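You operate a simulated robot arm through the tools that you are given. There is no shell and no other tool.

You run a simulated robot arm. Do the job below in one go: nothing can be reset, and whatever is moved stays where it is left.

## Task
Centre the head's light spot with both mirror knobs and check it.
Fine: yellow switch on, both spot displays to 0 mm, then the green key (its lamp must light), then the switch off. Brake and pin stay on.
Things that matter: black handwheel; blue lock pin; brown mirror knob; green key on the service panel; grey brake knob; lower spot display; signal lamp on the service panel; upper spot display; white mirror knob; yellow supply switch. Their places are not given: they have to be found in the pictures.

Only the result counts: the job must be done as asked and must still hold three seconds after the hand-in. Knocking over, shifting, dropping, spilling or breaking anything else fails it.

## Robot
A 6-joint arm with a two-finger parallel gripper, fixed in place. Base frame: the origin is at the foot of the arm, x ahead of it, y to its left, z up. Units: mm, rad, N and s.
With the tool pointing down near the work surface it reaches from about 100 to 560 mm from the base axis. Its first joint turns from -1.152 to 1.152 rad. Payload 2.7 kg.
The tool frame sits at the grasp point between the pads (the TCP): z along the fingers, y along the line on which they close. The tips reach 23 mm beyond it. The gripper opens to 94 mm. The fingers are 38 mm wide and 10 mm thick; the gripper's body (54 by 96 mm) begins 39 mm behind the TCP.
Orientation is that of the tool frame in the base frame, as a unit quaternion [w, x, y, z]. With the fingers straight down and closing along the base's y, the tool's x points along the base's -x, its y along +y and its z along -z.

## Interface
- The arm moves only by the tool nudge_tool. Its argument "increments" is a list that holds one entry, the list of rows, each a list of 7 numbers: the turn, a rotation vector about the base's x, y, z in units of 90 degrees (1.0 is 90 degrees), then the shift along the base's x, y, z in units of 500 mm (1.0 is 500 mm), then the gripper command, from -1 (fully open) to 1 (shut), values between in proportion. In form: [[[ax, ay, az, tx, ty, tz, claw], ...]]. A call has 1 to 20 rows; each row is the pose to reach, as a shift and turn from the pose commanded when the call began. A call with a number of a shift or a turn outside -1 to 1 is refused whole. Rows are played at 5 a second. More than 50 mm and 0.15 rad between two rows, or a gripper value outside its range, and nothing of the call is played. A pose out of reach is approached as far as the arm can. The call stops where the force on the tool passes 40 N (or 10 N more than at its start, if that is more) or the arm is blocked; 0.2 s more then pass. The fingers move at their own pace (about 45 mm/s each) and stop on an object; they squeeze with about 34 N. The grip force told is the motor's: it shows also when the fingers shut on nothing. Time passes only in rows, and 0.2 s behind the last, so rows that repeat a pose let the fingers close. It gives the time, the measured TCP pose, the force on the tool (base axes), the opening and the grip force at its end, in the units of the frame above (readings bear some noise), with the torque about the TCP (base axes, N m) and any sound that the robot's microphone picked up.
- Cameras (640 x 400 px; columns grow to the right, rows downward): "scene" is fixed at [83, -450.8, 1388.2]; the picture's right is [0.62, -0.79, 0.00], its down [-0.57, -0.44, -0.70] and it looks along [0.55, 0.43, -0.72] (base axes); focal length 359 px, centre (320, 200). "wrist" rides on the gripper at [86, 16, -74] in the tool frame; the picture's right is [-0.18, 0.98, 0.00], its down [-0.58, -0.11, -0.81] and it looks along [-0.79, -0.15, 0.59] (tool axes); focal length 243 px, centre (320, 200).
- camera(camera): a new picture of that camera. No time passes.
- locate(camera, pixels): for up to 12 pixels [column, row] of the newest picture of that camera ("zoom" is the newest enlarged one), the place [x, y, z] in the base frame of the surface seen there, good to about 2 mm. No time passes.
- close_up(camera, box): a new picture of the part [left, top, right, bottom] of that camera's present view, enlarged. No time passes.
- hand_in(): hands the job in; it is judged then, once.

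Open the gripper and draw the arm clear of the work before you hand the job in, unless the task says otherwise.

The tools are called as a command line: name --argument value ..., lists and objects as JSON in quotes. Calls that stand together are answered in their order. nudge_tool: Moves the arm, as the interface text tells. Its arguments: {"type":"object","properties":{"increments":{"type":"array","items":{"type":"array","items":{"type":"array","items":{"type":"number"}}}}},"required":["increments"]} The other tools are called the same way: camera (camera) takes a picture; locate (camera, pixels) gives the place of the surface under pixels of a picture; close_up (camera, box) takes an enlarged picture of a part of a camera's view; hand_in () hands the job in.

At the start:

```text
time_s: 0.0
tool_pos: [477.9, 92.3, 956.1]
tcp_rot: [0.0, 0.0, 1.0, -0.001]
wrist_force: [-0.5, -0.3, 0.0]
moment: [-0.01, -0.01, -0.01]
grip_width: 94.1
grasp_force: 0.1
```

scene: 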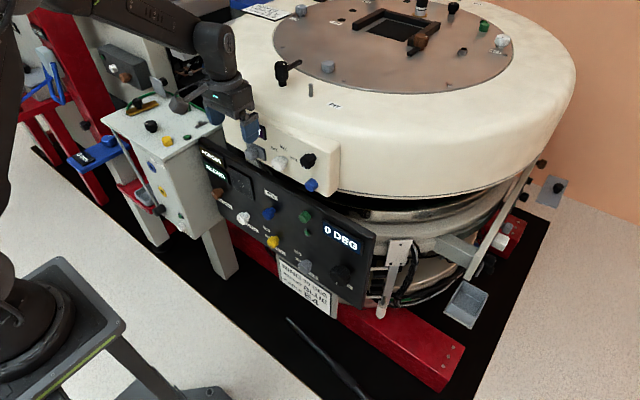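
wrist: 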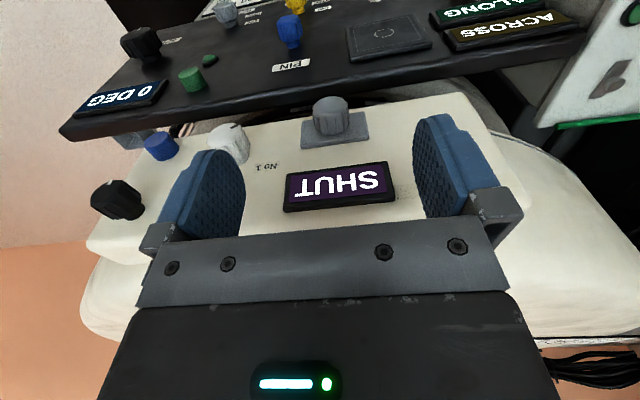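

I start by taking enlarged views of the service panel and the head in the scene picture, around (290,210) and (400,40).

close_up --camera "scene" --box '[190, 110, 390, 320]'

close_up --camera "scene" --box '[260, 0, 540, 120]'

close_up --camera "scene" --box '[80, 20, 260, 240]'

camera --camera "wrist"

```text
1.90 times, centred on (290, 215) of scene
```

zoom: 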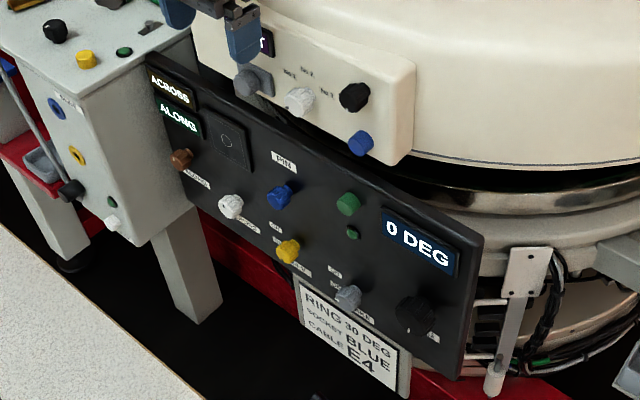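

```text
2.29 times, centred on (400, 60) of scene
```

zoom: 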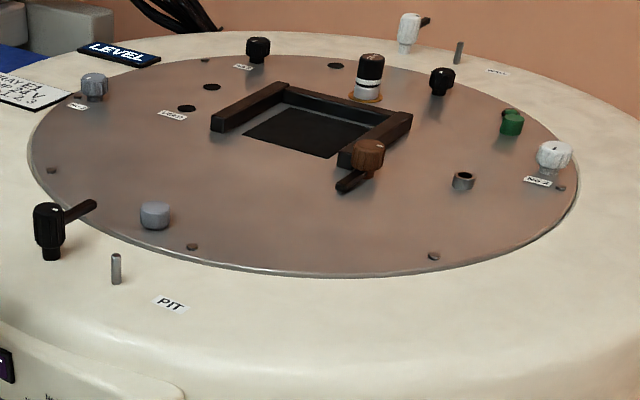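

```text
1.82 times, centred on (170, 130) of scene
```

zoom: 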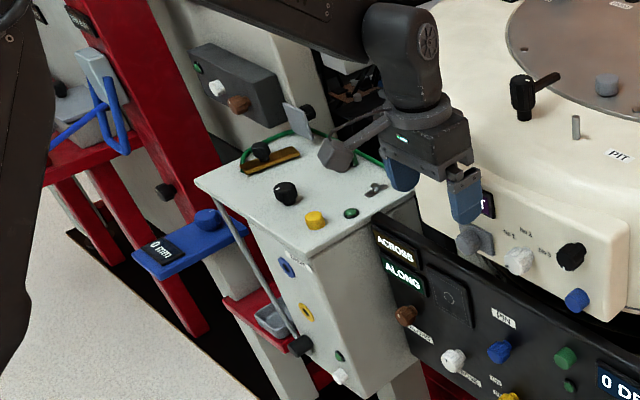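

```text
taken
```

wrist: 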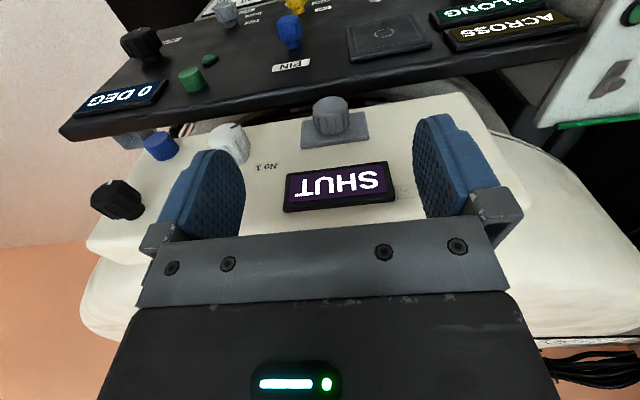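

The dark panel holds the ACROSS/ALONG displays, brown knob, white knob, blue pin, yellow switch, green key, lamp, grey knob and black handwheel. I locate them in the panel zoom, so I retake it first.

close_up --camera "scene" --box '[195, 130, 385, 320]'

```text
2.11 times, centred on (290, 225) of scene
```

zoom: 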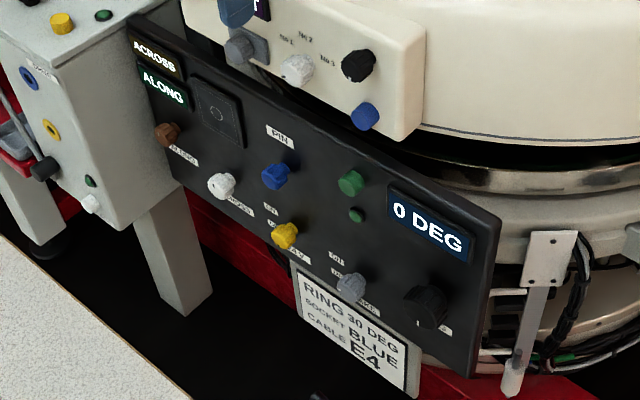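

Panel elements in this zoom: brown (167,134), white (221,186), blue pin (276,176), yellow (285,235), green key (351,182), lamp (356,215), grey (351,285), black (425,306). I locate them plus panel surface points.

locate --camera "zoom" --pixels '[[167, 134], [221, 186], [276, 176], [285, 235], [351, 182], [356, 215], [351, 285], [425, 306], [250, 185], [320, 215], [395, 260], [185, 75]]'

close_up --camera "scene" --box '[195, 135, 295, 200]'

close_up --camera "scene" --box '[195, 175, 315, 255]'

close_up --camera "scene" --box '[255, 190, 385, 310]'

```text
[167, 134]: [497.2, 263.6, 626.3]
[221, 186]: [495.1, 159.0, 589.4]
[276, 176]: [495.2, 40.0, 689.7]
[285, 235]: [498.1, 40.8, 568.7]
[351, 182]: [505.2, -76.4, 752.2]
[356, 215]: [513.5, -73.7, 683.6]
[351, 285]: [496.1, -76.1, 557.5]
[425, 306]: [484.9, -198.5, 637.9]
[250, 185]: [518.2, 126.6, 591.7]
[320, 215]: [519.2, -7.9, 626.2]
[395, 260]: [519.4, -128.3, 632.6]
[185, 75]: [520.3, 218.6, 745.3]
```

```text
6.15 times, centred on (245, 168) of scene
```

zoom: 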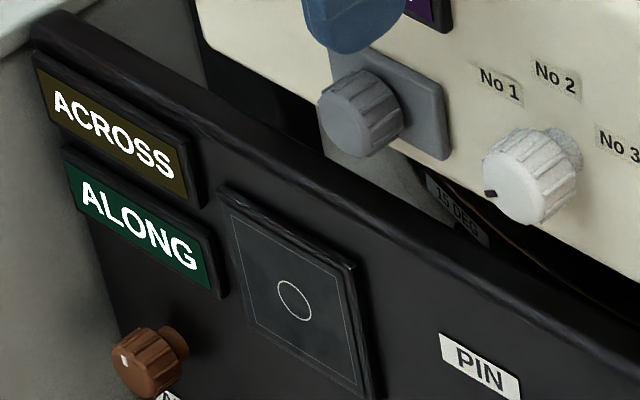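

```text
5.00 times, centred on (255, 215) of scene
```

zoom: 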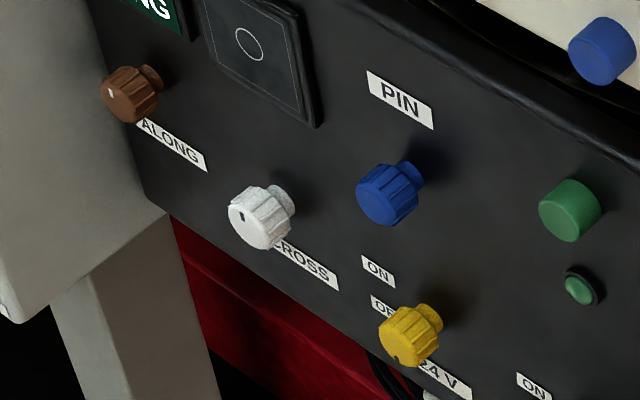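

```text
3.33 times, centred on (320, 250) of scene
```

zoom: 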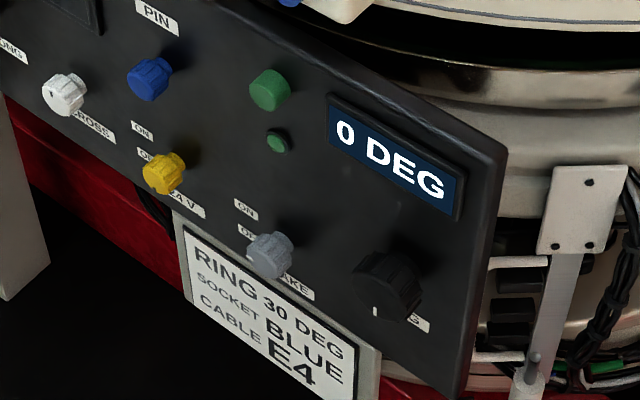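

The panel face is a vertical plane near x≈519 facing the arm. I look closer at the yellow switch, the knob marks and labels before moving.

close_up --camera "scene" --box '[255, 220, 305, 255]'

close_up --camera "scene" --box '[205, 180, 265, 230]'

close_up --camera "scene" --box '[290, 200, 330, 235]'

close_up --camera "scene" --box '[285, 240, 365, 300]'

```text
11.43 times, centred on (280, 238) of scene
```

zoom: 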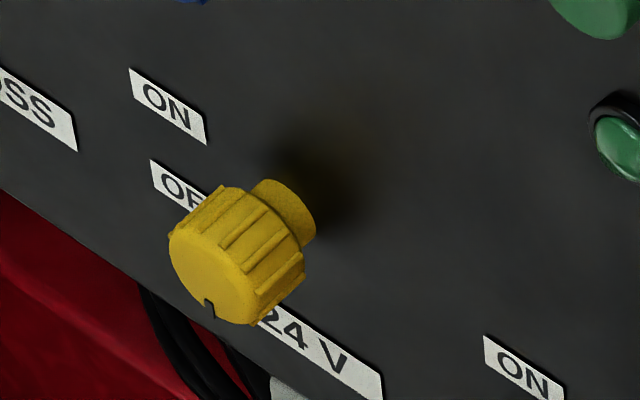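

```text
8.00 times, centred on (235, 205) of scene
```

zoom: 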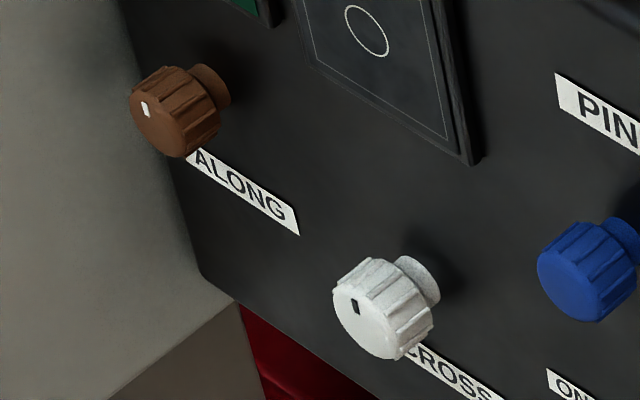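

```text
11.43 times, centred on (310, 218) of scene
```

zoom: 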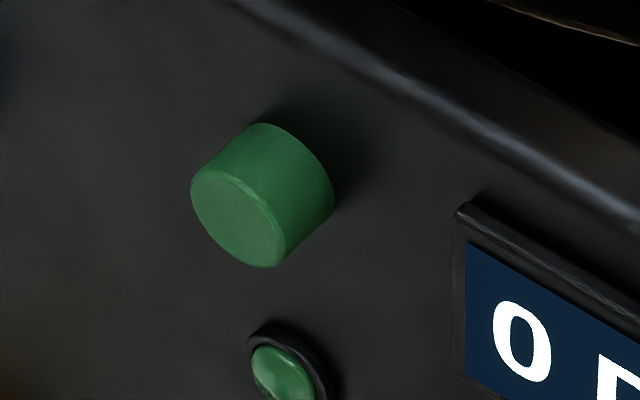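

```text
6.67 times, centred on (325, 270) of scene
```

zoom: 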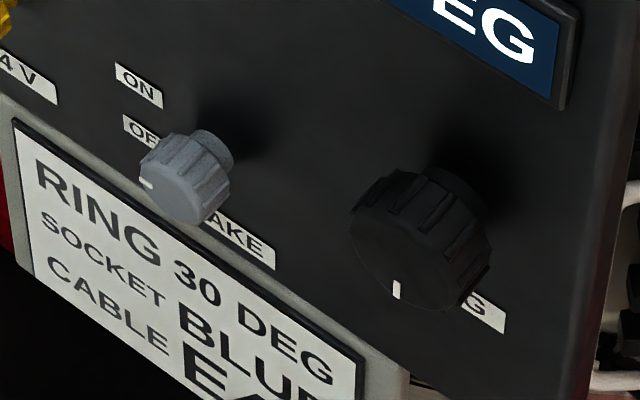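

I locate the brake knob's labels and mark in the newest zoom to see which pointer direction means ON (mark at (145,183), face about (175,195)).

locate --camera "zoom" --pixels '[[139, 86], [135, 128], [245, 240], [145, 183], [172, 193], [185, 205], [225, 150], [396, 289], [396, 240], [480, 310], [200, 190], [160, 165]]'

close_up --camera "scene" --box '[255, 220, 305, 255]'

```text
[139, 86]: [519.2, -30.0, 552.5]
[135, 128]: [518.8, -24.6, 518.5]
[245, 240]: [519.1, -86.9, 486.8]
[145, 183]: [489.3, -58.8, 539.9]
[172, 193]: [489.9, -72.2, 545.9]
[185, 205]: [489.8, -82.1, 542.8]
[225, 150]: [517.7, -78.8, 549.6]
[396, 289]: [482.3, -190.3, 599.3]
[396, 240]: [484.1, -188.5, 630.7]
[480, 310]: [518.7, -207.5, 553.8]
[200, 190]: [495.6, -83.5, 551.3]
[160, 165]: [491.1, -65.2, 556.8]
```

```text
11.43 times, centred on (280, 238) of scene
```

zoom: 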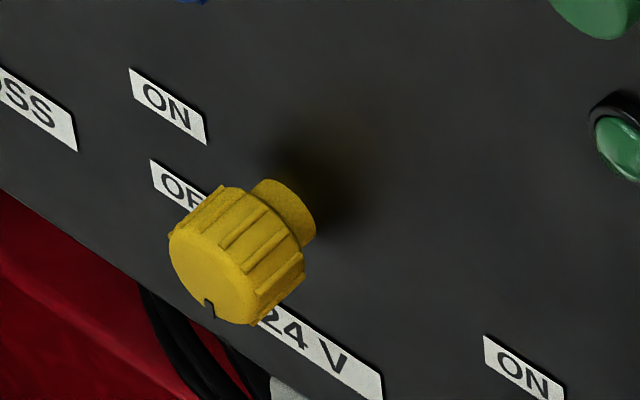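

Now I locate the yellow switch's mark, labels and face points in this zoom (mark (208,305), face (215,265), labels (168,107), (175,187), (310,340)).

locate --camera "zoom" --pixels '[[168, 107], [178, 187], [315, 342], [208, 305], [213, 272], [175, 240], [250, 318], [195, 240], [230, 190], [300, 260], [300, 235], [165, 225]]'

close_up --camera "scene" --box '[205, 180, 265, 230]'

```text
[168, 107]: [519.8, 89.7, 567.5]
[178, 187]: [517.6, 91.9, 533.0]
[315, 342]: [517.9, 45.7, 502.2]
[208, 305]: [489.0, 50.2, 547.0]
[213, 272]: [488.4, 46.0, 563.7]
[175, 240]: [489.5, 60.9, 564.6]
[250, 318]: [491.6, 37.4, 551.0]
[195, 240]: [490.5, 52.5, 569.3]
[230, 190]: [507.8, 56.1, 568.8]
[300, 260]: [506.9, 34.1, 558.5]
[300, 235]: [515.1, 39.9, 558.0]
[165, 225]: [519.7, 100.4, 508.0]
```

```text
8.00 times, centred on (235, 205) of scene
```

zoom: 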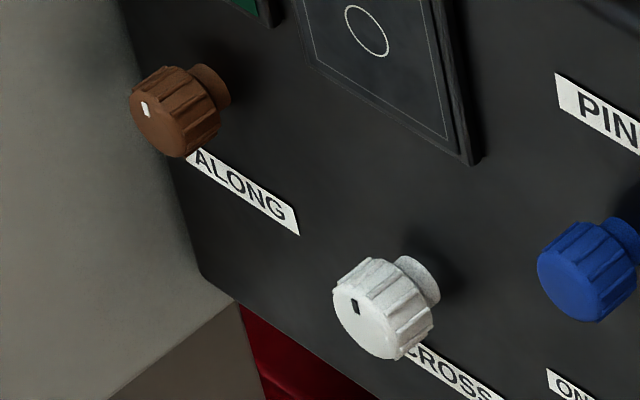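

The yellow mark points down (OFF) while the brake's ON mark points to +y, so ON is about +90° about base x. Now I check the neighbouring cabinet and white knob/brown knob in this zoom.

locate --camera "zoom" --pixels '[[100, 200], [185, 262], [120, 40], [30, 100], [160, 370], [146, 110], [158, 130], [222, 85], [355, 307], [367, 325], [430, 280], [240, 190]]'

locate --camera "scene" --pixels '[[104, 116], [183, 153], [165, 135], [210, 160], [221, 128], [185, 230], [236, 150], [265, 160], [325, 195], [325, 150], [250, 150], [140, 200]]'

```text
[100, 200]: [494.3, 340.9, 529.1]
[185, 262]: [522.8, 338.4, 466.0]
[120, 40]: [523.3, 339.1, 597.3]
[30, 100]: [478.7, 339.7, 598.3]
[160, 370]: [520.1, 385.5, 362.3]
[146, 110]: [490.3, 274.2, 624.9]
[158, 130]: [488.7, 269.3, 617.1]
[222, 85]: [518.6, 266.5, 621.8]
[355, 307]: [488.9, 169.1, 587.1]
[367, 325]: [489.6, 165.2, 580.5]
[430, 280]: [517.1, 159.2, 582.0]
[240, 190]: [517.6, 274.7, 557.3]
```

```text
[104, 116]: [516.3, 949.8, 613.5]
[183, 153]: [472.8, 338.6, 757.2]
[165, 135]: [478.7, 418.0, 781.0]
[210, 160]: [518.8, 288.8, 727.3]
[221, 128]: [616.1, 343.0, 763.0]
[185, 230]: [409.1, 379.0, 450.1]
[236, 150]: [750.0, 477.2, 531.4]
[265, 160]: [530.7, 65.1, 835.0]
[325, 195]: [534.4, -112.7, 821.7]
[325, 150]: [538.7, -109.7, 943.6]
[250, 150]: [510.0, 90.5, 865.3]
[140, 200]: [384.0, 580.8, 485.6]
```

Cabinet side is at y≈339 and the panel face at x≈519, with knob fronts at x≈489. I back off to x≈400, then swing the tool horizontal (pointing +x) while lowering toward the yellow switch height.

nudge_tool --increments '[[[0, 0, 0, -0.078, 0, 0, -1], [0, 0, 0, -0.156, 0, 0, -1], [0, -0.0833, 0, -0.156, -0.008, -0.04, -1], [0, -0.1667, 0, -0.156, -0.016, -0.08, -1], [0, -0.25, 0, -0.156, -0.024, -0.12, -1], [0, -0.3333, 0, -0.156, -0.032, -0.16, -1], [0, -0.4167, 0, -0.156, -0.04, -0.2, -1], [0, -0.5, 0, -0.156, -0.048, -0.24, -1], [0, -0.5833, 0, -0.156, -0.056, -0.28, -1], [0, -0.6667, 0, -0.156, -0.064, -0.32, -1], [0, -0.75, 0, -0.156, -0.072, -0.36, -1], [0, -0.8333, 0, -0.156, -0.08, -0.4, -1], [0, -0.9167, 0, -0.156, -0.088, -0.44, -1], [0, -1, 0, -0.156, -0.0946, -0.48, -1]]]'

camera --camera "scene"

camera --camera "wrist"

```text
time_s: 3.0
tool_pos: [459.4, 116.1, 717.1]
tcp_rot: [0.697, -0.052, 0.712, -0.073]
wrist_force: [-0.3, 1.0, 0.1]
moment: [-0.02, 0.03, 0.02]
grip_width: 94.0
grasp_force: 0.0
out of reach, approached as far as the arm can: row 5, 6, 7, 8, 9, 10, 11, 12, 13, 14
```

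```text
taken
```

scene: 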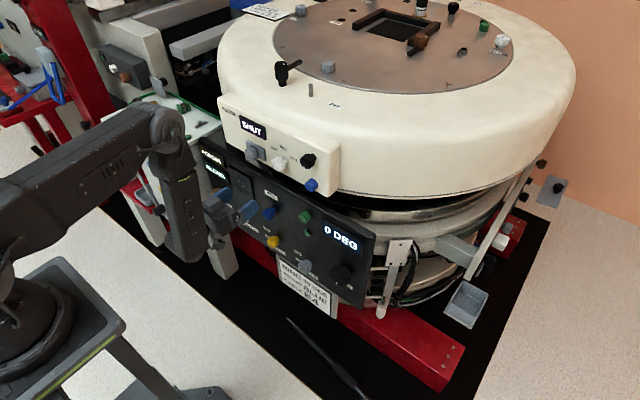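

```text
taken
```

wrist: 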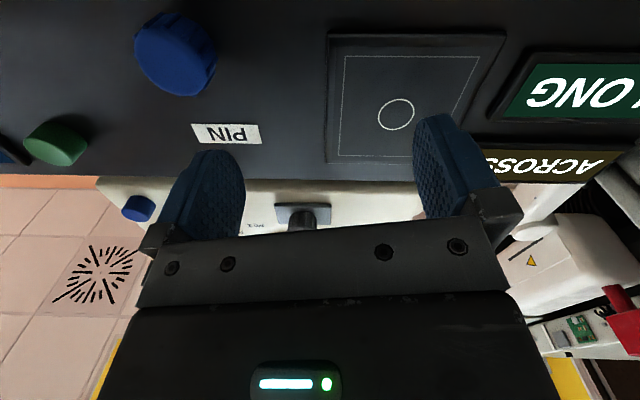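

The tool is horizontal now at (459,116,717) but the commanded x=400 was out of reach, so I check with a zero-shift row whether the reference is the commanded or the reached pose.

nudge_tool --increments '[[[0, 0, 0, 0, 0, 0, -1]]]'

```text
time_s: 3.4
tool_pos: [459.1, 115.6, 715.3]
tcp_rot: [0.696, -0.052, 0.712, -0.073]
wrist_force: [0.2, 1.2, 0.2]
moment: [-0.05, 0.0, -0.04]
grip_width: 94.1
grasp_force: 0.0
```

The reference is the reached pose. I straighten the orientation (small roll about x) and move down to about (457,105,640), with tips still short of the knob fronts at x≈489.

nudge_tool --increments '[[[0.056, -0.007, 0.0095, 0, 0, -0.04, -1], [0.1126, -0.0144, 0.0189, 0, -0.01, -0.08, -1], [0.1126, -0.0144, 0.0189, 0, -0.02, -0.12, -1], [0.1126, -0.0144, 0.0189, 0, -0.02, -0.15, -1]]]'

```text
time_s: 4.3
tool_pos: [493.9, 139.0, 658.5]
tcp_rot: [0.707, -0.047, 0.704, -0.045]
wrist_force: [-0.5, -0.2, 0.8]
moment: [0.01, 0.05, 0.0]
grip_width: 94.0
grasp_force: 0.0
out of reach, approached as far as the arm can: row 1, 2, 3, 4
stopped in row 4: the force on the tool passed its limit at 111 N (the readings are from after the stop); the commanded pose is now the measured one
```

The out-of-reach approximation pushed the tips to the panel. I look at the state before anything else.

camera --camera "scene"

close_up --camera "scene" --box '[140, 90, 390, 320]'

camera --camera "wrist"

```text
taken
```

scene: 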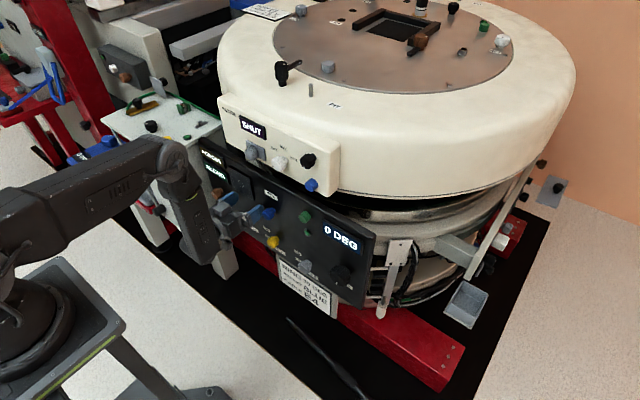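

```text
1.74 times, centred on (265, 205) of scene
```

zoom: 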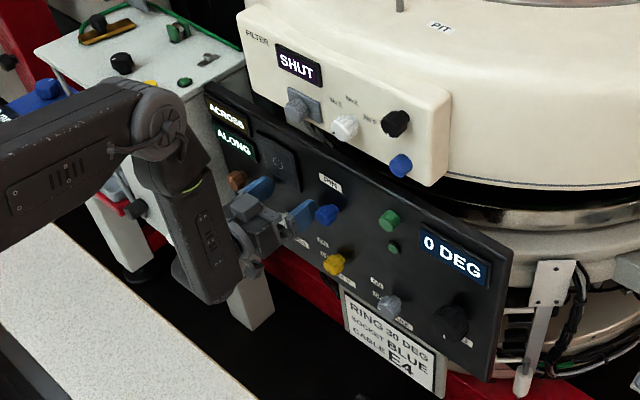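

```text
taken
```

wrist: 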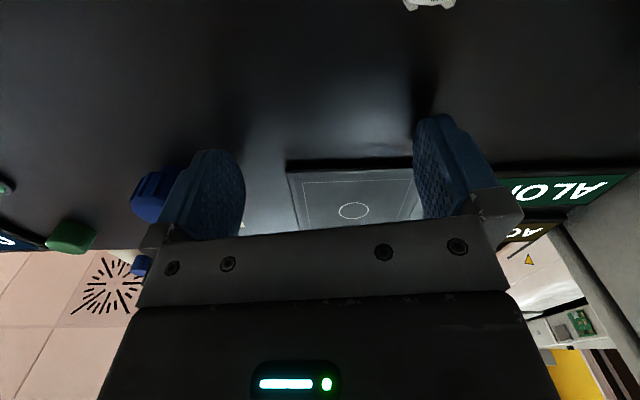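

I locate points on the arm itself to understand its geometry: elbow (165,150), link (195,210), wrist (210,245), base (35,310), upper arm (80,205).

locate --camera "scene" --pixels '[[162, 150], [185, 165], [195, 210], [205, 250], [215, 225], [35, 310], [80, 205], [20, 230], [120, 180], [90, 310], [228, 215], [262, 212]]'

```text
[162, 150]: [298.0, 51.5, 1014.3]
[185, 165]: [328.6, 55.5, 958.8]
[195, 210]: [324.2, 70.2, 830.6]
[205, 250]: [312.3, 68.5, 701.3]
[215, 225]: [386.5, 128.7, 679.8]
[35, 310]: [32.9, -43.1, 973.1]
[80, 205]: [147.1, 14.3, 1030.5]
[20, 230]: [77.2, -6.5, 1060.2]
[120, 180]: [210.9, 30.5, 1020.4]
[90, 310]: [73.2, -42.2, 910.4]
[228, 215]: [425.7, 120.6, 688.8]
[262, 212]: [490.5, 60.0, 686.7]
```

I take a close look at the arm to understand its joints and which limit applies.

close_up --camera "scene" --box '[0, 120, 130, 400]'

close_up --camera "scene" --box '[120, 120, 290, 280]'

```text
1.43 times, centred on (65, 260) of scene
```

zoom: 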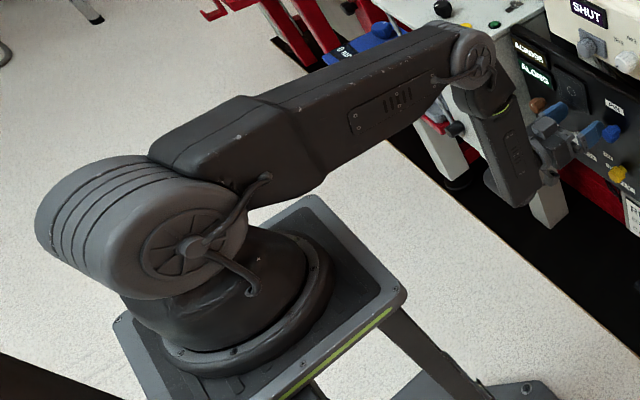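

```text
2.50 times, centred on (205, 200) of scene
```

zoom: 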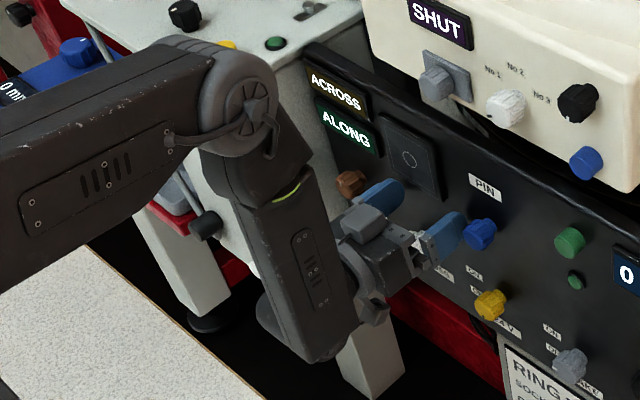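

The arm looks like an xArm-type geometry with an offset wrist. I re-take the view of the whole arm and locate the joint discs to work out its dimensions.

close_up --camera "scene" --box '[0, 120, 130, 400]'

locate --camera "zoom" --pixels '[[196, 245], [475, 55], [500, 112], [490, 180], [548, 170], [140, 200], [330, 110], [220, 100], [400, 290], [250, 330], [545, 200], [510, 205]]'

```text
1.43 times, centred on (65, 260) of scene
```

zoom: 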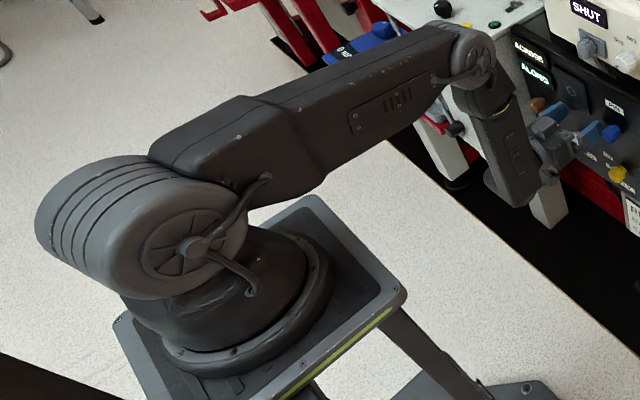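

```text
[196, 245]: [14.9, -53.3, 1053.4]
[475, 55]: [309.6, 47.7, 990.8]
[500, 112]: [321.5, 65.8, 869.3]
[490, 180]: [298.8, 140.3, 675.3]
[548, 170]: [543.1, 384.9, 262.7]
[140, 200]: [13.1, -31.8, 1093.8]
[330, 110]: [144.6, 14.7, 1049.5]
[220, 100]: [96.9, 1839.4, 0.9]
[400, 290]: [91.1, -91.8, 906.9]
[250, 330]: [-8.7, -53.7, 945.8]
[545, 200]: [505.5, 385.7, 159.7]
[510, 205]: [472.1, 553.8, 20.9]
```

I zoom further on the wrist region to see how the last joints are arranged.

close_up --camera "scene" --box '[165, 150, 275, 270]'

locate --camera "zoom" --pixels '[[250, 60], [240, 90], [300, 150], [290, 240], [300, 320], [280, 290], [370, 300], [375, 200], [400, 250], [420, 205], [350, 250], [360, 330]]'

```text
3.33 times, centred on (220, 210) of scene
```

zoom: 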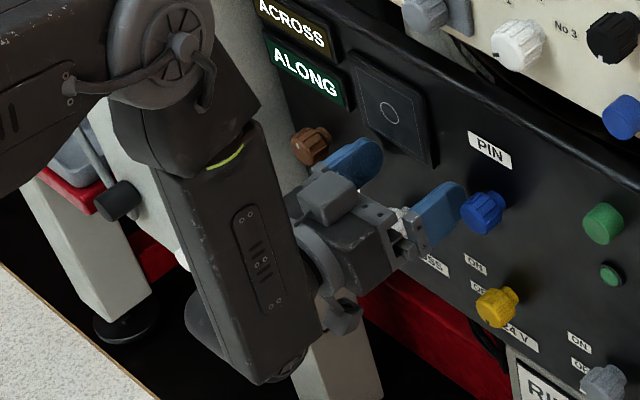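

```text
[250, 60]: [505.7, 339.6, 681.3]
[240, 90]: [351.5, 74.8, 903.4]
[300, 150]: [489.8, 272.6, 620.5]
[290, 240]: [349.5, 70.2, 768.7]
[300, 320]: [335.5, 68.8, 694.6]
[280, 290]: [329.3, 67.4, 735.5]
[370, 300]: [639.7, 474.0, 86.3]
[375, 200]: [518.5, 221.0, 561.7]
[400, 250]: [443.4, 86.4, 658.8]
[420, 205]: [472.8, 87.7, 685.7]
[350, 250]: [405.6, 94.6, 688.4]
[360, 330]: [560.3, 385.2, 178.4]
```

The forearm hangs almost vertical here, so a horizontal tool is at the wrist limit. I back away from the panel while tilting the tool 45° downward, which relaxes the wrist and keeps tips clear.

nudge_tool --increments '[[[0.011, 0.0717, -0.0049, -0.016, 0, 0.004, -1], [0.0223, 0.1435, -0.0098, -0.036, 0, 0.01, -1], [0.0334, 0.2152, -0.0147, -0.056, 0, 0.016, -1], [0.0446, 0.287, -0.0196, -0.076, 0, 0.02, -1], [0.0557, 0.3587, -0.0245, -0.096, 0, 0.02, -1], [0.0669, 0.4305, -0.0294, -0.112, 0, 0.02, -1], [0.078, 0.5022, -0.0343, -0.128, 0, 0.02, -1]]]'

camera --camera "scene"

camera --camera "wrist"

```text
time_s: 4.8
tool_pos: [495.3, 142.6, 658.6]
tcp_rot: [0.661, -0.05, 0.747, -0.05]
wrist_force: [-13.8, -1.7, 10.4]
moment: [-0.46, -0.51, -0.62]
grip_width: 94.1
grasp_force: 0.1
out of reach, approached as far as the arm can: row 1, 2
stopped in row 2: the force on the tool passed its limit at 61 N (the readings are from after the stop); the commanded pose is now the measured one
```

```text
taken
```

scene: 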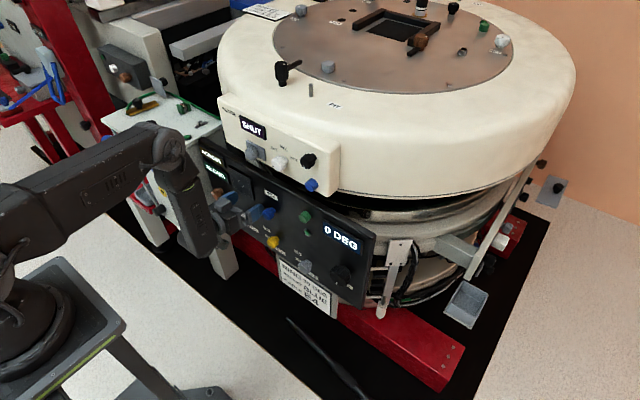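

```text
taken
```

wrist: 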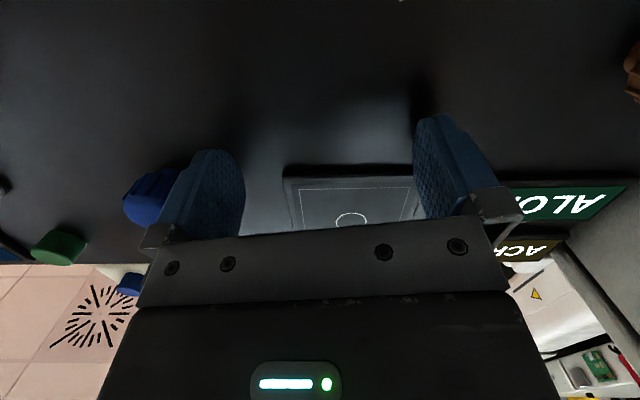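

Retreat plus roll correction was still out of reach. I test a pure 12 mm retreat with the orientation left as it is, to find which direction is limiting.

nudge_tool --increments '[[[0, 0, 0, -0.012, 0, 0, -1], [0, 0, 0, -0.024, 0, 0, -1]]]'

```text
time_s: 5.4
tool_pos: [482.4, 141.4, 659.8]
tcp_rot: [0.66, -0.053, 0.747, -0.052]
wrist_force: [0.3, 0.1, 0.5]
moment: [0.0, -0.02, 0.03]
grip_width: 94.0
grasp_force: 0.1
```

Pure retreat works, so the roll correction was the limiting part. I retreat further, another 25 mm.

nudge_tool --increments '[[[0, 0, 0, -0.03, 0, 0, -1], [0, 0, 0, -0.05, 0, 0.0, -1]]]'

```text
time_s: 6.0
tool_pos: [468.9, 138.8, 656.9]
tcp_rot: [0.66, -0.059, 0.747, -0.056]
wrist_force: [0.6, 0.0, 0.1]
moment: [-0.01, 0.03, -0.01]
grip_width: 94.0
grasp_force: 0.1
out of reach, approached as far as the arm can: row 1, 2
```

It stops near x≈469 (tips at ~492). Now I test tilting down about y only, small step.

nudge_tool --increments '[[[0, 0.08, 0, 0, 0, 0.0, -1], [0, 0.16, 0, 0, 0, 0.0, -1]]]'

```text
time_s: 6.6
tool_pos: [470.9, 139.4, 657.1]
tcp_rot: [0.56, -0.061, 0.825, -0.046]
wrist_force: [-0.4, -0.7, 0.1]
moment: [0.0, 0.04, 0.0]
grip_width: 93.8
grasp_force: 0.0
out of reach, approached as far as the arm can: row 1
```

Tilted to ~21° it is reachable. I tilt further to 45° while retreating and rising slightly.

nudge_tool --increments '[[[0, 0.06, 0, -0.006, 0, 0.0, -1], [0, 0.13, 0, -0.02, 0, 0.0, -1], [0, 0.2, 0, -0.04, 0, 0.0, -1], [0, 0.26, 0, -0.06, 0, 0.0, -1]]]'

camera --camera "scene"

camera --camera "wrist"

```text
time_s: 7.6
tool_pos: [439.0, 139.2, 656.5]
tcp_rot: [0.381, -0.063, 0.922, -0.031]
wrist_force: [-0.4, 0.0, 0.4]
moment: [-0.02, 0.0, -0.01]
grip_width: 94.2
grasp_force: 0.0
```

```text
taken
```

scene: 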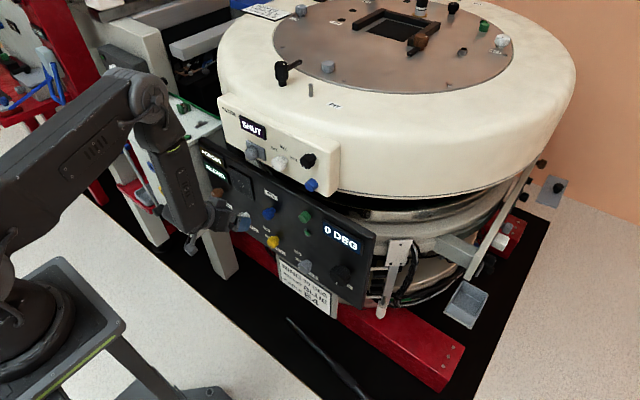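

```text
taken
```

wrist: 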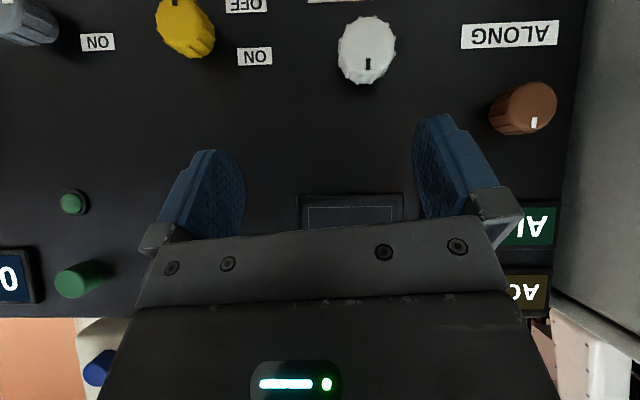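

Tool is now at 45° tilt, (439,139,656), all clear. The wrist view (rotated 180°) shows white (367,50) and brown (525,108) marks pointing up in reality, yellow mark down. Next I shift toward the yellow switch line, still 50 mm off the panel, and correct the small roll.

nudge_tool --increments '[[[0.02, 0, -0.02, 0, -0.06, -0.04, -1], [0.04, 0, -0.04, 0, -0.12, -0.08, -1], [0.063, 0, -0.063, 0, -0.188, -0.12, -1]]]'

camera --camera "wrist"

```text
time_s: 8.4
tool_pos: [465.8, 90.8, 594.4]
tcp_rot: [0.375, -0.008, 0.926, -0.047]
wrist_force: [0.0, 0.2, 0.3]
moment: [0.04, 0.01, -0.03]
grip_width: 93.9
grasp_force: 0.1
out of reach, approached as far as the arm can: row 1, 2, 3
```

```text
taken
```

wrist: 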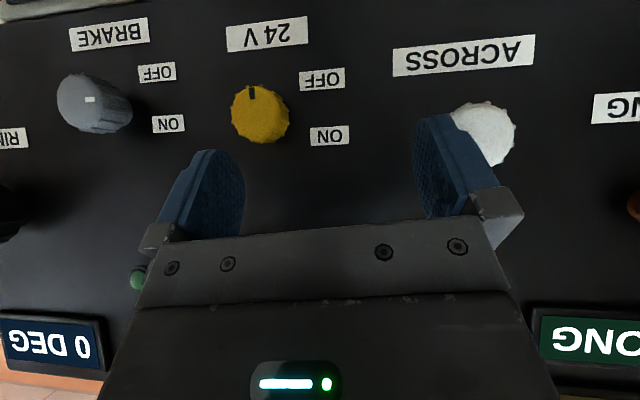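

The pattern of reached poses fits a wrist-joint limit: the tool must point some 18° to the right of the arm plane in this configuration, and positive roll is limited while negative roll is free. So I will use a tool direction yawed right. First I measure the yellow knob precisely in the wrist view (260,114).

close_up --camera "wrist" --box '[200, 60, 360, 160]'

```text
4.00 times, centred on (280, 110) of wrist
```

zoom: 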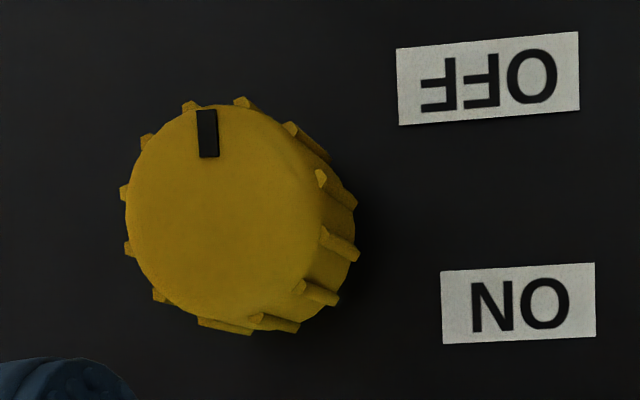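

I locate the face rim of the yellow knob, its mark and the labels.

locate --camera "zoom" --pixels '[[135, 205], [305, 205], [222, 115], [222, 295], [222, 207], [207, 115], [207, 150], [160, 140], [285, 140], [160, 270], [290, 270], [330, 230]]'

close_up --camera "wrist" --box '[0, 0, 640, 400]'

locate --camera "zoom" --pixels '[[495, 130], [500, 115], [90, 100], [110, 105], [75, 80], [270, 33], [500, 55], [330, 136], [322, 78], [135, 280], [330, 180], [80, 125]]'

```text
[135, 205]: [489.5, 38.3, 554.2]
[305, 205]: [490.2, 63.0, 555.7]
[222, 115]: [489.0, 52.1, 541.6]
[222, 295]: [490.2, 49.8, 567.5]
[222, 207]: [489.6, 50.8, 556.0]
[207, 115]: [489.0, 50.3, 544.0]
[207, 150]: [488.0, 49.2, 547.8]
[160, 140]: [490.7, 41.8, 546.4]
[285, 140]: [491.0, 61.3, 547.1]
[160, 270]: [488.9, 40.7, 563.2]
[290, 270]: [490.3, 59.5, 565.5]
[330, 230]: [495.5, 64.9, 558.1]
```

```text
1.00 times, centred on (320, 200) of wrist (not enlarged: the box is as wide or as high as the picture)
```

zoom: 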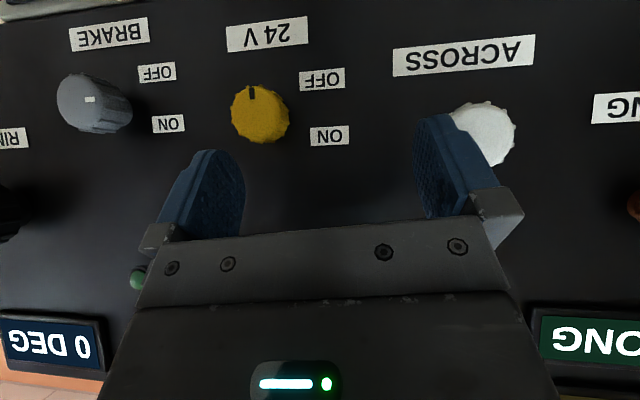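

```text
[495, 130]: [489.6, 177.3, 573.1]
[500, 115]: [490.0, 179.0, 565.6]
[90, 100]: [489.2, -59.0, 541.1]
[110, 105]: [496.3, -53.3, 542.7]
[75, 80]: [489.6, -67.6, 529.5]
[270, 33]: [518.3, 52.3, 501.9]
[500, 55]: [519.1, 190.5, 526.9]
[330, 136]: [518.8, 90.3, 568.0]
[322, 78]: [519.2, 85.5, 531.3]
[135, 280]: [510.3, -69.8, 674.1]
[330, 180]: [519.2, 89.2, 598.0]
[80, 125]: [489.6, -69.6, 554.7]
```

From both cameras the yellow knob's face centre is (489.6, 50.5, 555.5), radius ≈13, mark down (OFF); ON points to +y. I now roll the tool to a right-down tilt (45° off the panel normal) while backing off to x≈445.

nudge_tool --increments '[[[-0.0882, -0.0008, 0.0033, -0.02, 0, 0, -1], [-0.1764, -0.0017, 0.0066, -0.0416, -0.015, -0.01, -1], [-0.2646, -0.0025, 0.01, -0.0416, -0.03, -0.02, -1], [-0.3528, -0.0034, 0.0133, -0.0416, -0.05, -0.035, -1], [-0.441, -0.0042, 0.0166, -0.0416, -0.0716, -0.0488, -1]]]'

camera --camera "scene"

camera --camera "wrist"

```text
time_s: 9.6
tool_pos: [446.2, 54.6, 572.4]
tcp_rot: [0.353, -0.148, 0.853, -0.355]
wrist_force: [1.1, 0.5, 0.2]
moment: [0.01, -0.03, -0.02]
grip_width: 93.9
grasp_force: 0.0
```

```text
taken
```

scene: 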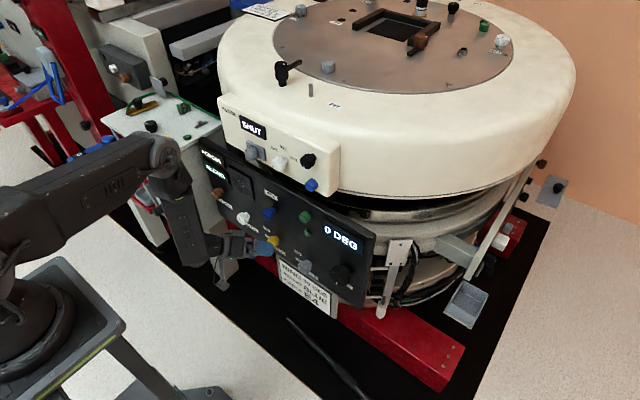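

```text
taken
```

wrist: 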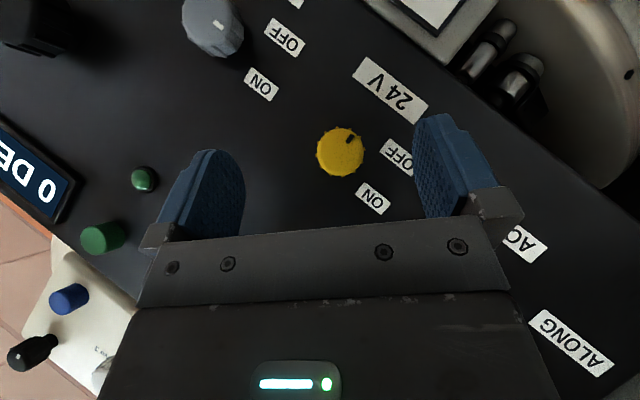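

All good: pose (446,55,572) reached without complaint and the yellow knob is centred between the fingers at (340,150). I test how far the roll about base x can go at this distance: first −50° (start-of-turn orientation).

nudge_tool --increments '[[[-0.0926, 0, 0, 0, 0, 0, -1], [-0.1852, 0, 0, 0, 0, 0, -1], [-0.2778, 0, 0, 0, 0, 0, -1], [-0.3704, 0, 0, 0, 0, 0, -1], [-0.463, 0, 0, 0, 0, 0, -1], [-0.5556, 0, 0, 0, 0, 0, -1]]]'

camera --camera "scene"

camera --camera "wrist"

```text
time_s: 11.0
tool_pos: [447.1, 55.1, 572.2]
tcp_rot: [-0.258, 0.283, -0.622, 0.683]
wrist_force: [0.4, -0.9, -0.1]
moment: [-0.01, -0.01, -0.01]
grip_width: 94.0
grasp_force: 0.1
```

```text
taken
```

scene: 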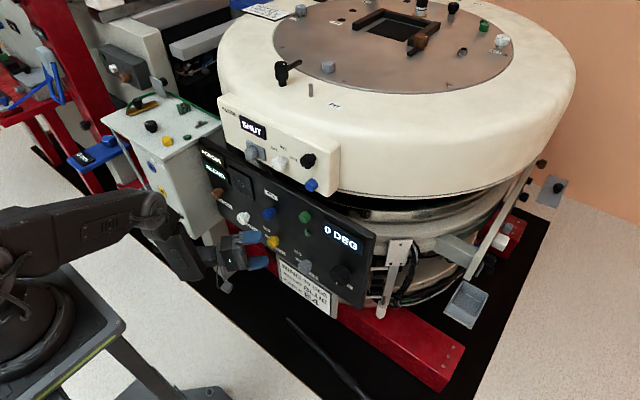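

```text
taken
```

wrist: 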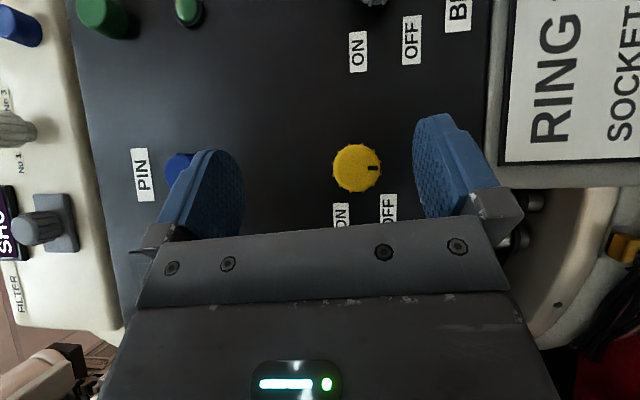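

φ≈−5° is reached cleanly. Now I test the full +90° roll from here in free space to see that the whole turn is feasible.

nudge_tool --increments '[[[0.0926, 0, 0, 0, 0, 0, -1], [0.1852, 0, 0, 0, 0, 0, -1], [0.2778, 0, 0, 0, 0, 0, -1], [0.3704, 0, 0, 0, 0, 0, -1], [0.463, 0, 0, 0, 0, 0, -1], [0.5556, 0, 0, 0, 0, 0, -1], [0.6482, 0, 0, 0, 0, 0, -1], [0.7408, 0, 0, 0, 0, 0, -1], [0.8334, 0, 0, 0, 0, 0, -1], [0.926, 0, 0, 0, 0, 0, -1], [1.0, 0, 0, 0, 0, 0, -1]]]'

```text
time_s: 13.4
tool_pos: [448.2, 88.7, 571.3]
tcp_rot: [0.38, -0.014, 0.924, -0.053]
wrist_force: [1.0, -0.9, 0.3]
moment: [-0.02, 0.04, -0.03]
grip_width: 93.9
grasp_force: 0.0
out of reach, approached as far as the arm can: row 11
```

Only the very last row (φ≈85°) was out of reach; up to ≈78° is fine. I go back to φ=20° at (446,55,570), then test φ=−25° as start-of-turn.

nudge_tool --increments '[[[-0.0886, 0.0003, 0.0012, 0, -0.01, 0, -1], [-0.1772, 0.0007, 0.0025, 0, -0.02, 0, -1], [-0.2658, 0.001, 0.0037, 0, -0.03, 0, -1], [-0.3545, 0.0014, 0.005, -0.002, -0.04, 0, -1], [-0.4431, 0.0017, 0.0062, -0.004, -0.05, -0.003, -1], [-0.5317, 0.0021, 0.0074, -0.004, -0.06, -0.003, -1], [-0.6204, 0.0024, 0.0087, -0.004, -0.067, -0.003, -1], [-0.709, 0.0028, 0.0099, -0.004, -0.067, -0.003, -1]]]'

nudge_tool --increments '[[[-0.0833, 0, 0, 0, 0, 0, -1], [-0.1667, 0, 0, 0, 0, 0, -1], [-0.25, 0, 0, 0, 0, 0, -1], [-0.3333, 0, 0, 0, 0, 0, -1], [-0.4167, 0, 0, 0, 0, 0, -1], [-0.5, 0, 0, 0, 0, 0, -1]]]'

camera --camera "scene"

camera --camera "wrist"

```text
time_s: 15.2
tool_pos: [445.0, 55.4, 571.8]
tcp_rot: [0.315, -0.222, 0.762, -0.521]
wrist_force: [0.0, -0.1, 0.1]
moment: [0.0, -0.01, 0.0]
grip_width: 94.1
grasp_force: 0.1
```

```text
time_s: 16.6
tool_pos: [435.4, 50.9, 605.2]
tcp_rot: [-0.204, 0.327, -0.505, 0.772]
wrist_force: [0.0, 0.1, 0.0]
moment: [0.0, 0.01, 0.0]
grip_width: 93.8
grasp_force: 0.1
out of reach, approached as far as the arm can: row 4, 5, 6
```

```text
taken
```

scene: 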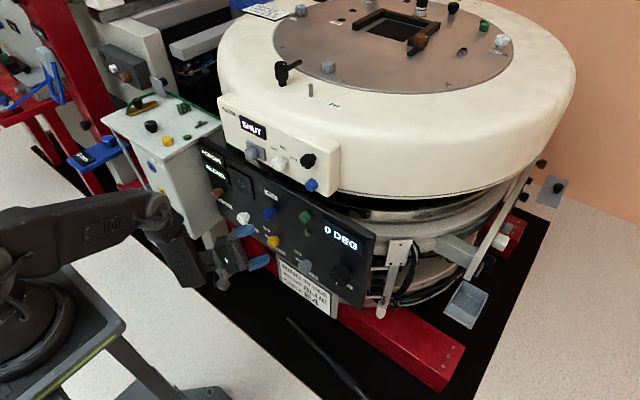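

```text
taken
```

wrist: 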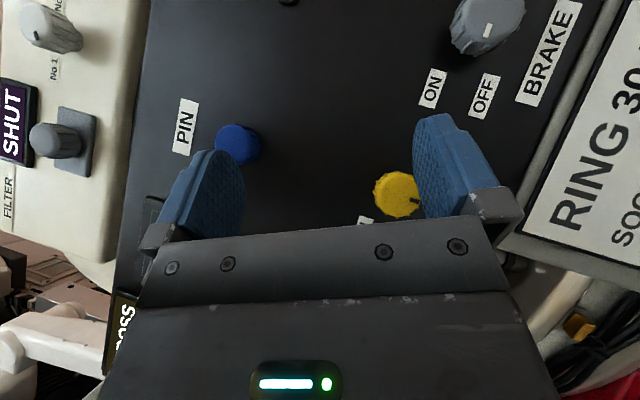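

At yellow's height φ below about −5° runs out of reach, so I will turn the switch in two grips of about 50° each. I go to φ=18° at stand-off (446,50.3,556).

nudge_tool --increments '[[[0.0777, -0.0017, -0.0006, 0.004, 0, -0.005, -1], [0.1554, -0.0034, -0.0011, 0.008, 0, -0.01, -1], [0.2331, -0.0051, -0.0017, 0.012, 0, -0.02, -1], [0.3108, -0.0068, -0.0023, 0.016, 0, -0.04, -1], [0.3885, -0.0085, -0.0028, 0.02, 0, -0.07, -1], [0.4662, -0.0102, -0.0034, 0.0212, -0.0012, -0.0984, -1]]]'

camera --camera "wrist"

```text
time_s: 18.0
tool_pos: [446.8, 50.2, 555.8]
tcp_rot: [0.31, -0.223, 0.748, -0.542]
wrist_force: [-0.1, 0.9, 0.2]
moment: [0.03, 0.02, 0.0]
grip_width: 94.1
grasp_force: 0.1
```

```text
taken
```

wrist: 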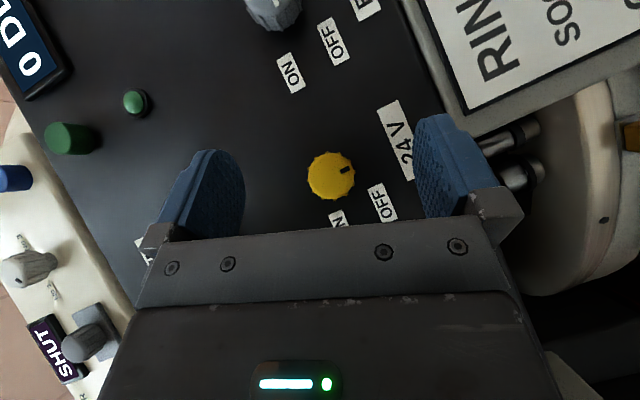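

Pose reached exactly, yellow knob at (331,176) between the fingers. I re-measure its face centre from this view before advancing.

close_up --camera "wrist" --box '[280, 136, 380, 216]'

```text
5.00 times, centred on (330, 176) of wrist
```

zoom: 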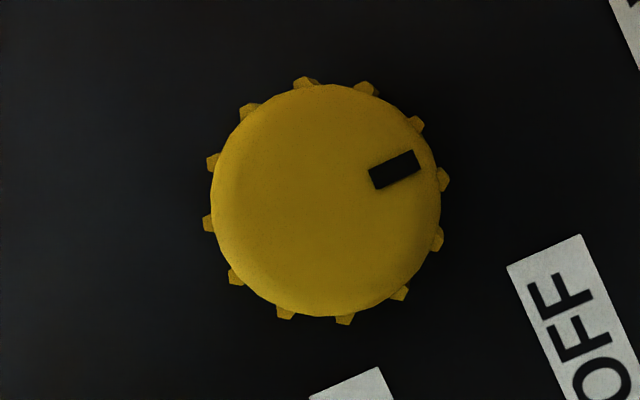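

The face circle spans columns 212–440 and rows 84–317, centre (326,200). I locate it with opposite rim points.

locate --camera "zoom" --pixels '[[326, 200], [225, 200], [427, 200], [326, 97], [326, 303], [255, 130], [397, 270], [255, 270], [397, 130], [410, 160], [375, 178], [326, 199]]'

```text
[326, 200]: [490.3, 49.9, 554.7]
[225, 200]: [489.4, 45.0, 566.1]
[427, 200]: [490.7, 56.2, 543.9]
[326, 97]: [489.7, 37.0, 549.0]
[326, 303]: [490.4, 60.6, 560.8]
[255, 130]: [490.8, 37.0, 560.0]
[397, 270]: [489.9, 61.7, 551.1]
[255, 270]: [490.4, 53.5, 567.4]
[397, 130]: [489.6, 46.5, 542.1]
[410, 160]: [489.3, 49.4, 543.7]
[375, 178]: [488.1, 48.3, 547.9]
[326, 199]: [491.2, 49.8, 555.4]
```

Face centre is (490, 49.7, 555.0). I advance to x=484 with the fingers open (above and below the knob).

nudge_tool --increments '[[[0, 0, 0, 0.02, 0, 0, -1], [0, 0, 0, 0.04, -0.001, -0.001, -1], [0, 0, 0, 0.06, -0.001, -0.0016, -1], [0, 0, 0, 0.0744, -0.001, -0.0016, -1]]]'

camera --camera "wrist"

```text
time_s: 19.0
tool_pos: [484.2, 48.6, 553.9]
tcp_rot: [0.309, -0.223, 0.748, -0.543]
wrist_force: [0.2, -0.5, 0.5]
moment: [-0.03, 0.0, -0.02]
grip_width: 93.8
grasp_force: 0.0
```

```text
taken
```

wrist: 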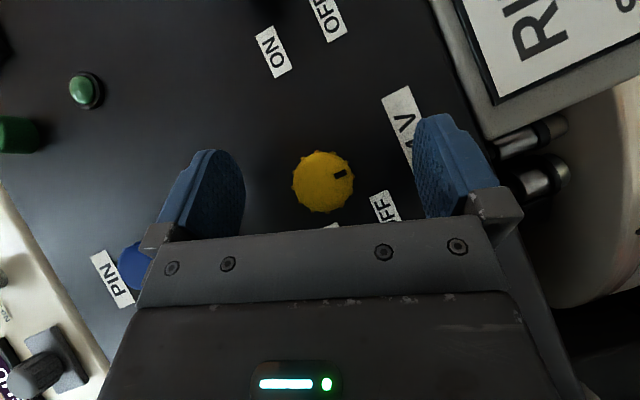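

Position reached with no contact force. Now I close the fingers on the yellow knob.

nudge_tool --increments '[[[0, 0, 0, 0, 0, 0, 1], [0, 0, 0, 0, 0, 0, 1], [0, 0, 0, 0, 0, 0, 1], [0, 0, 0, 0, 0, 0, 1], [0, 0, 0, 0, 0, 0, 1]]]'

camera --camera "wrist"

```text
time_s: 20.2
tool_pos: [484.5, 49.5, 553.8]
tcp_rot: [0.31, -0.224, 0.747, -0.543]
wrist_force: [-1.3, 0.0, 1.8]
moment: [-0.02, 0.07, 0.02]
grip_width: 31.3
grasp_force: 44.9
```

```text
taken
```

wrist: 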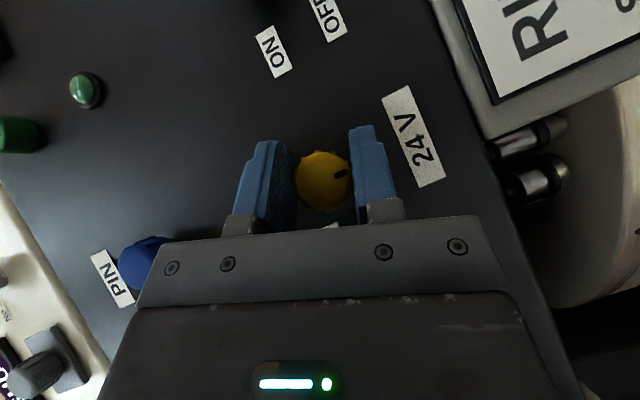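

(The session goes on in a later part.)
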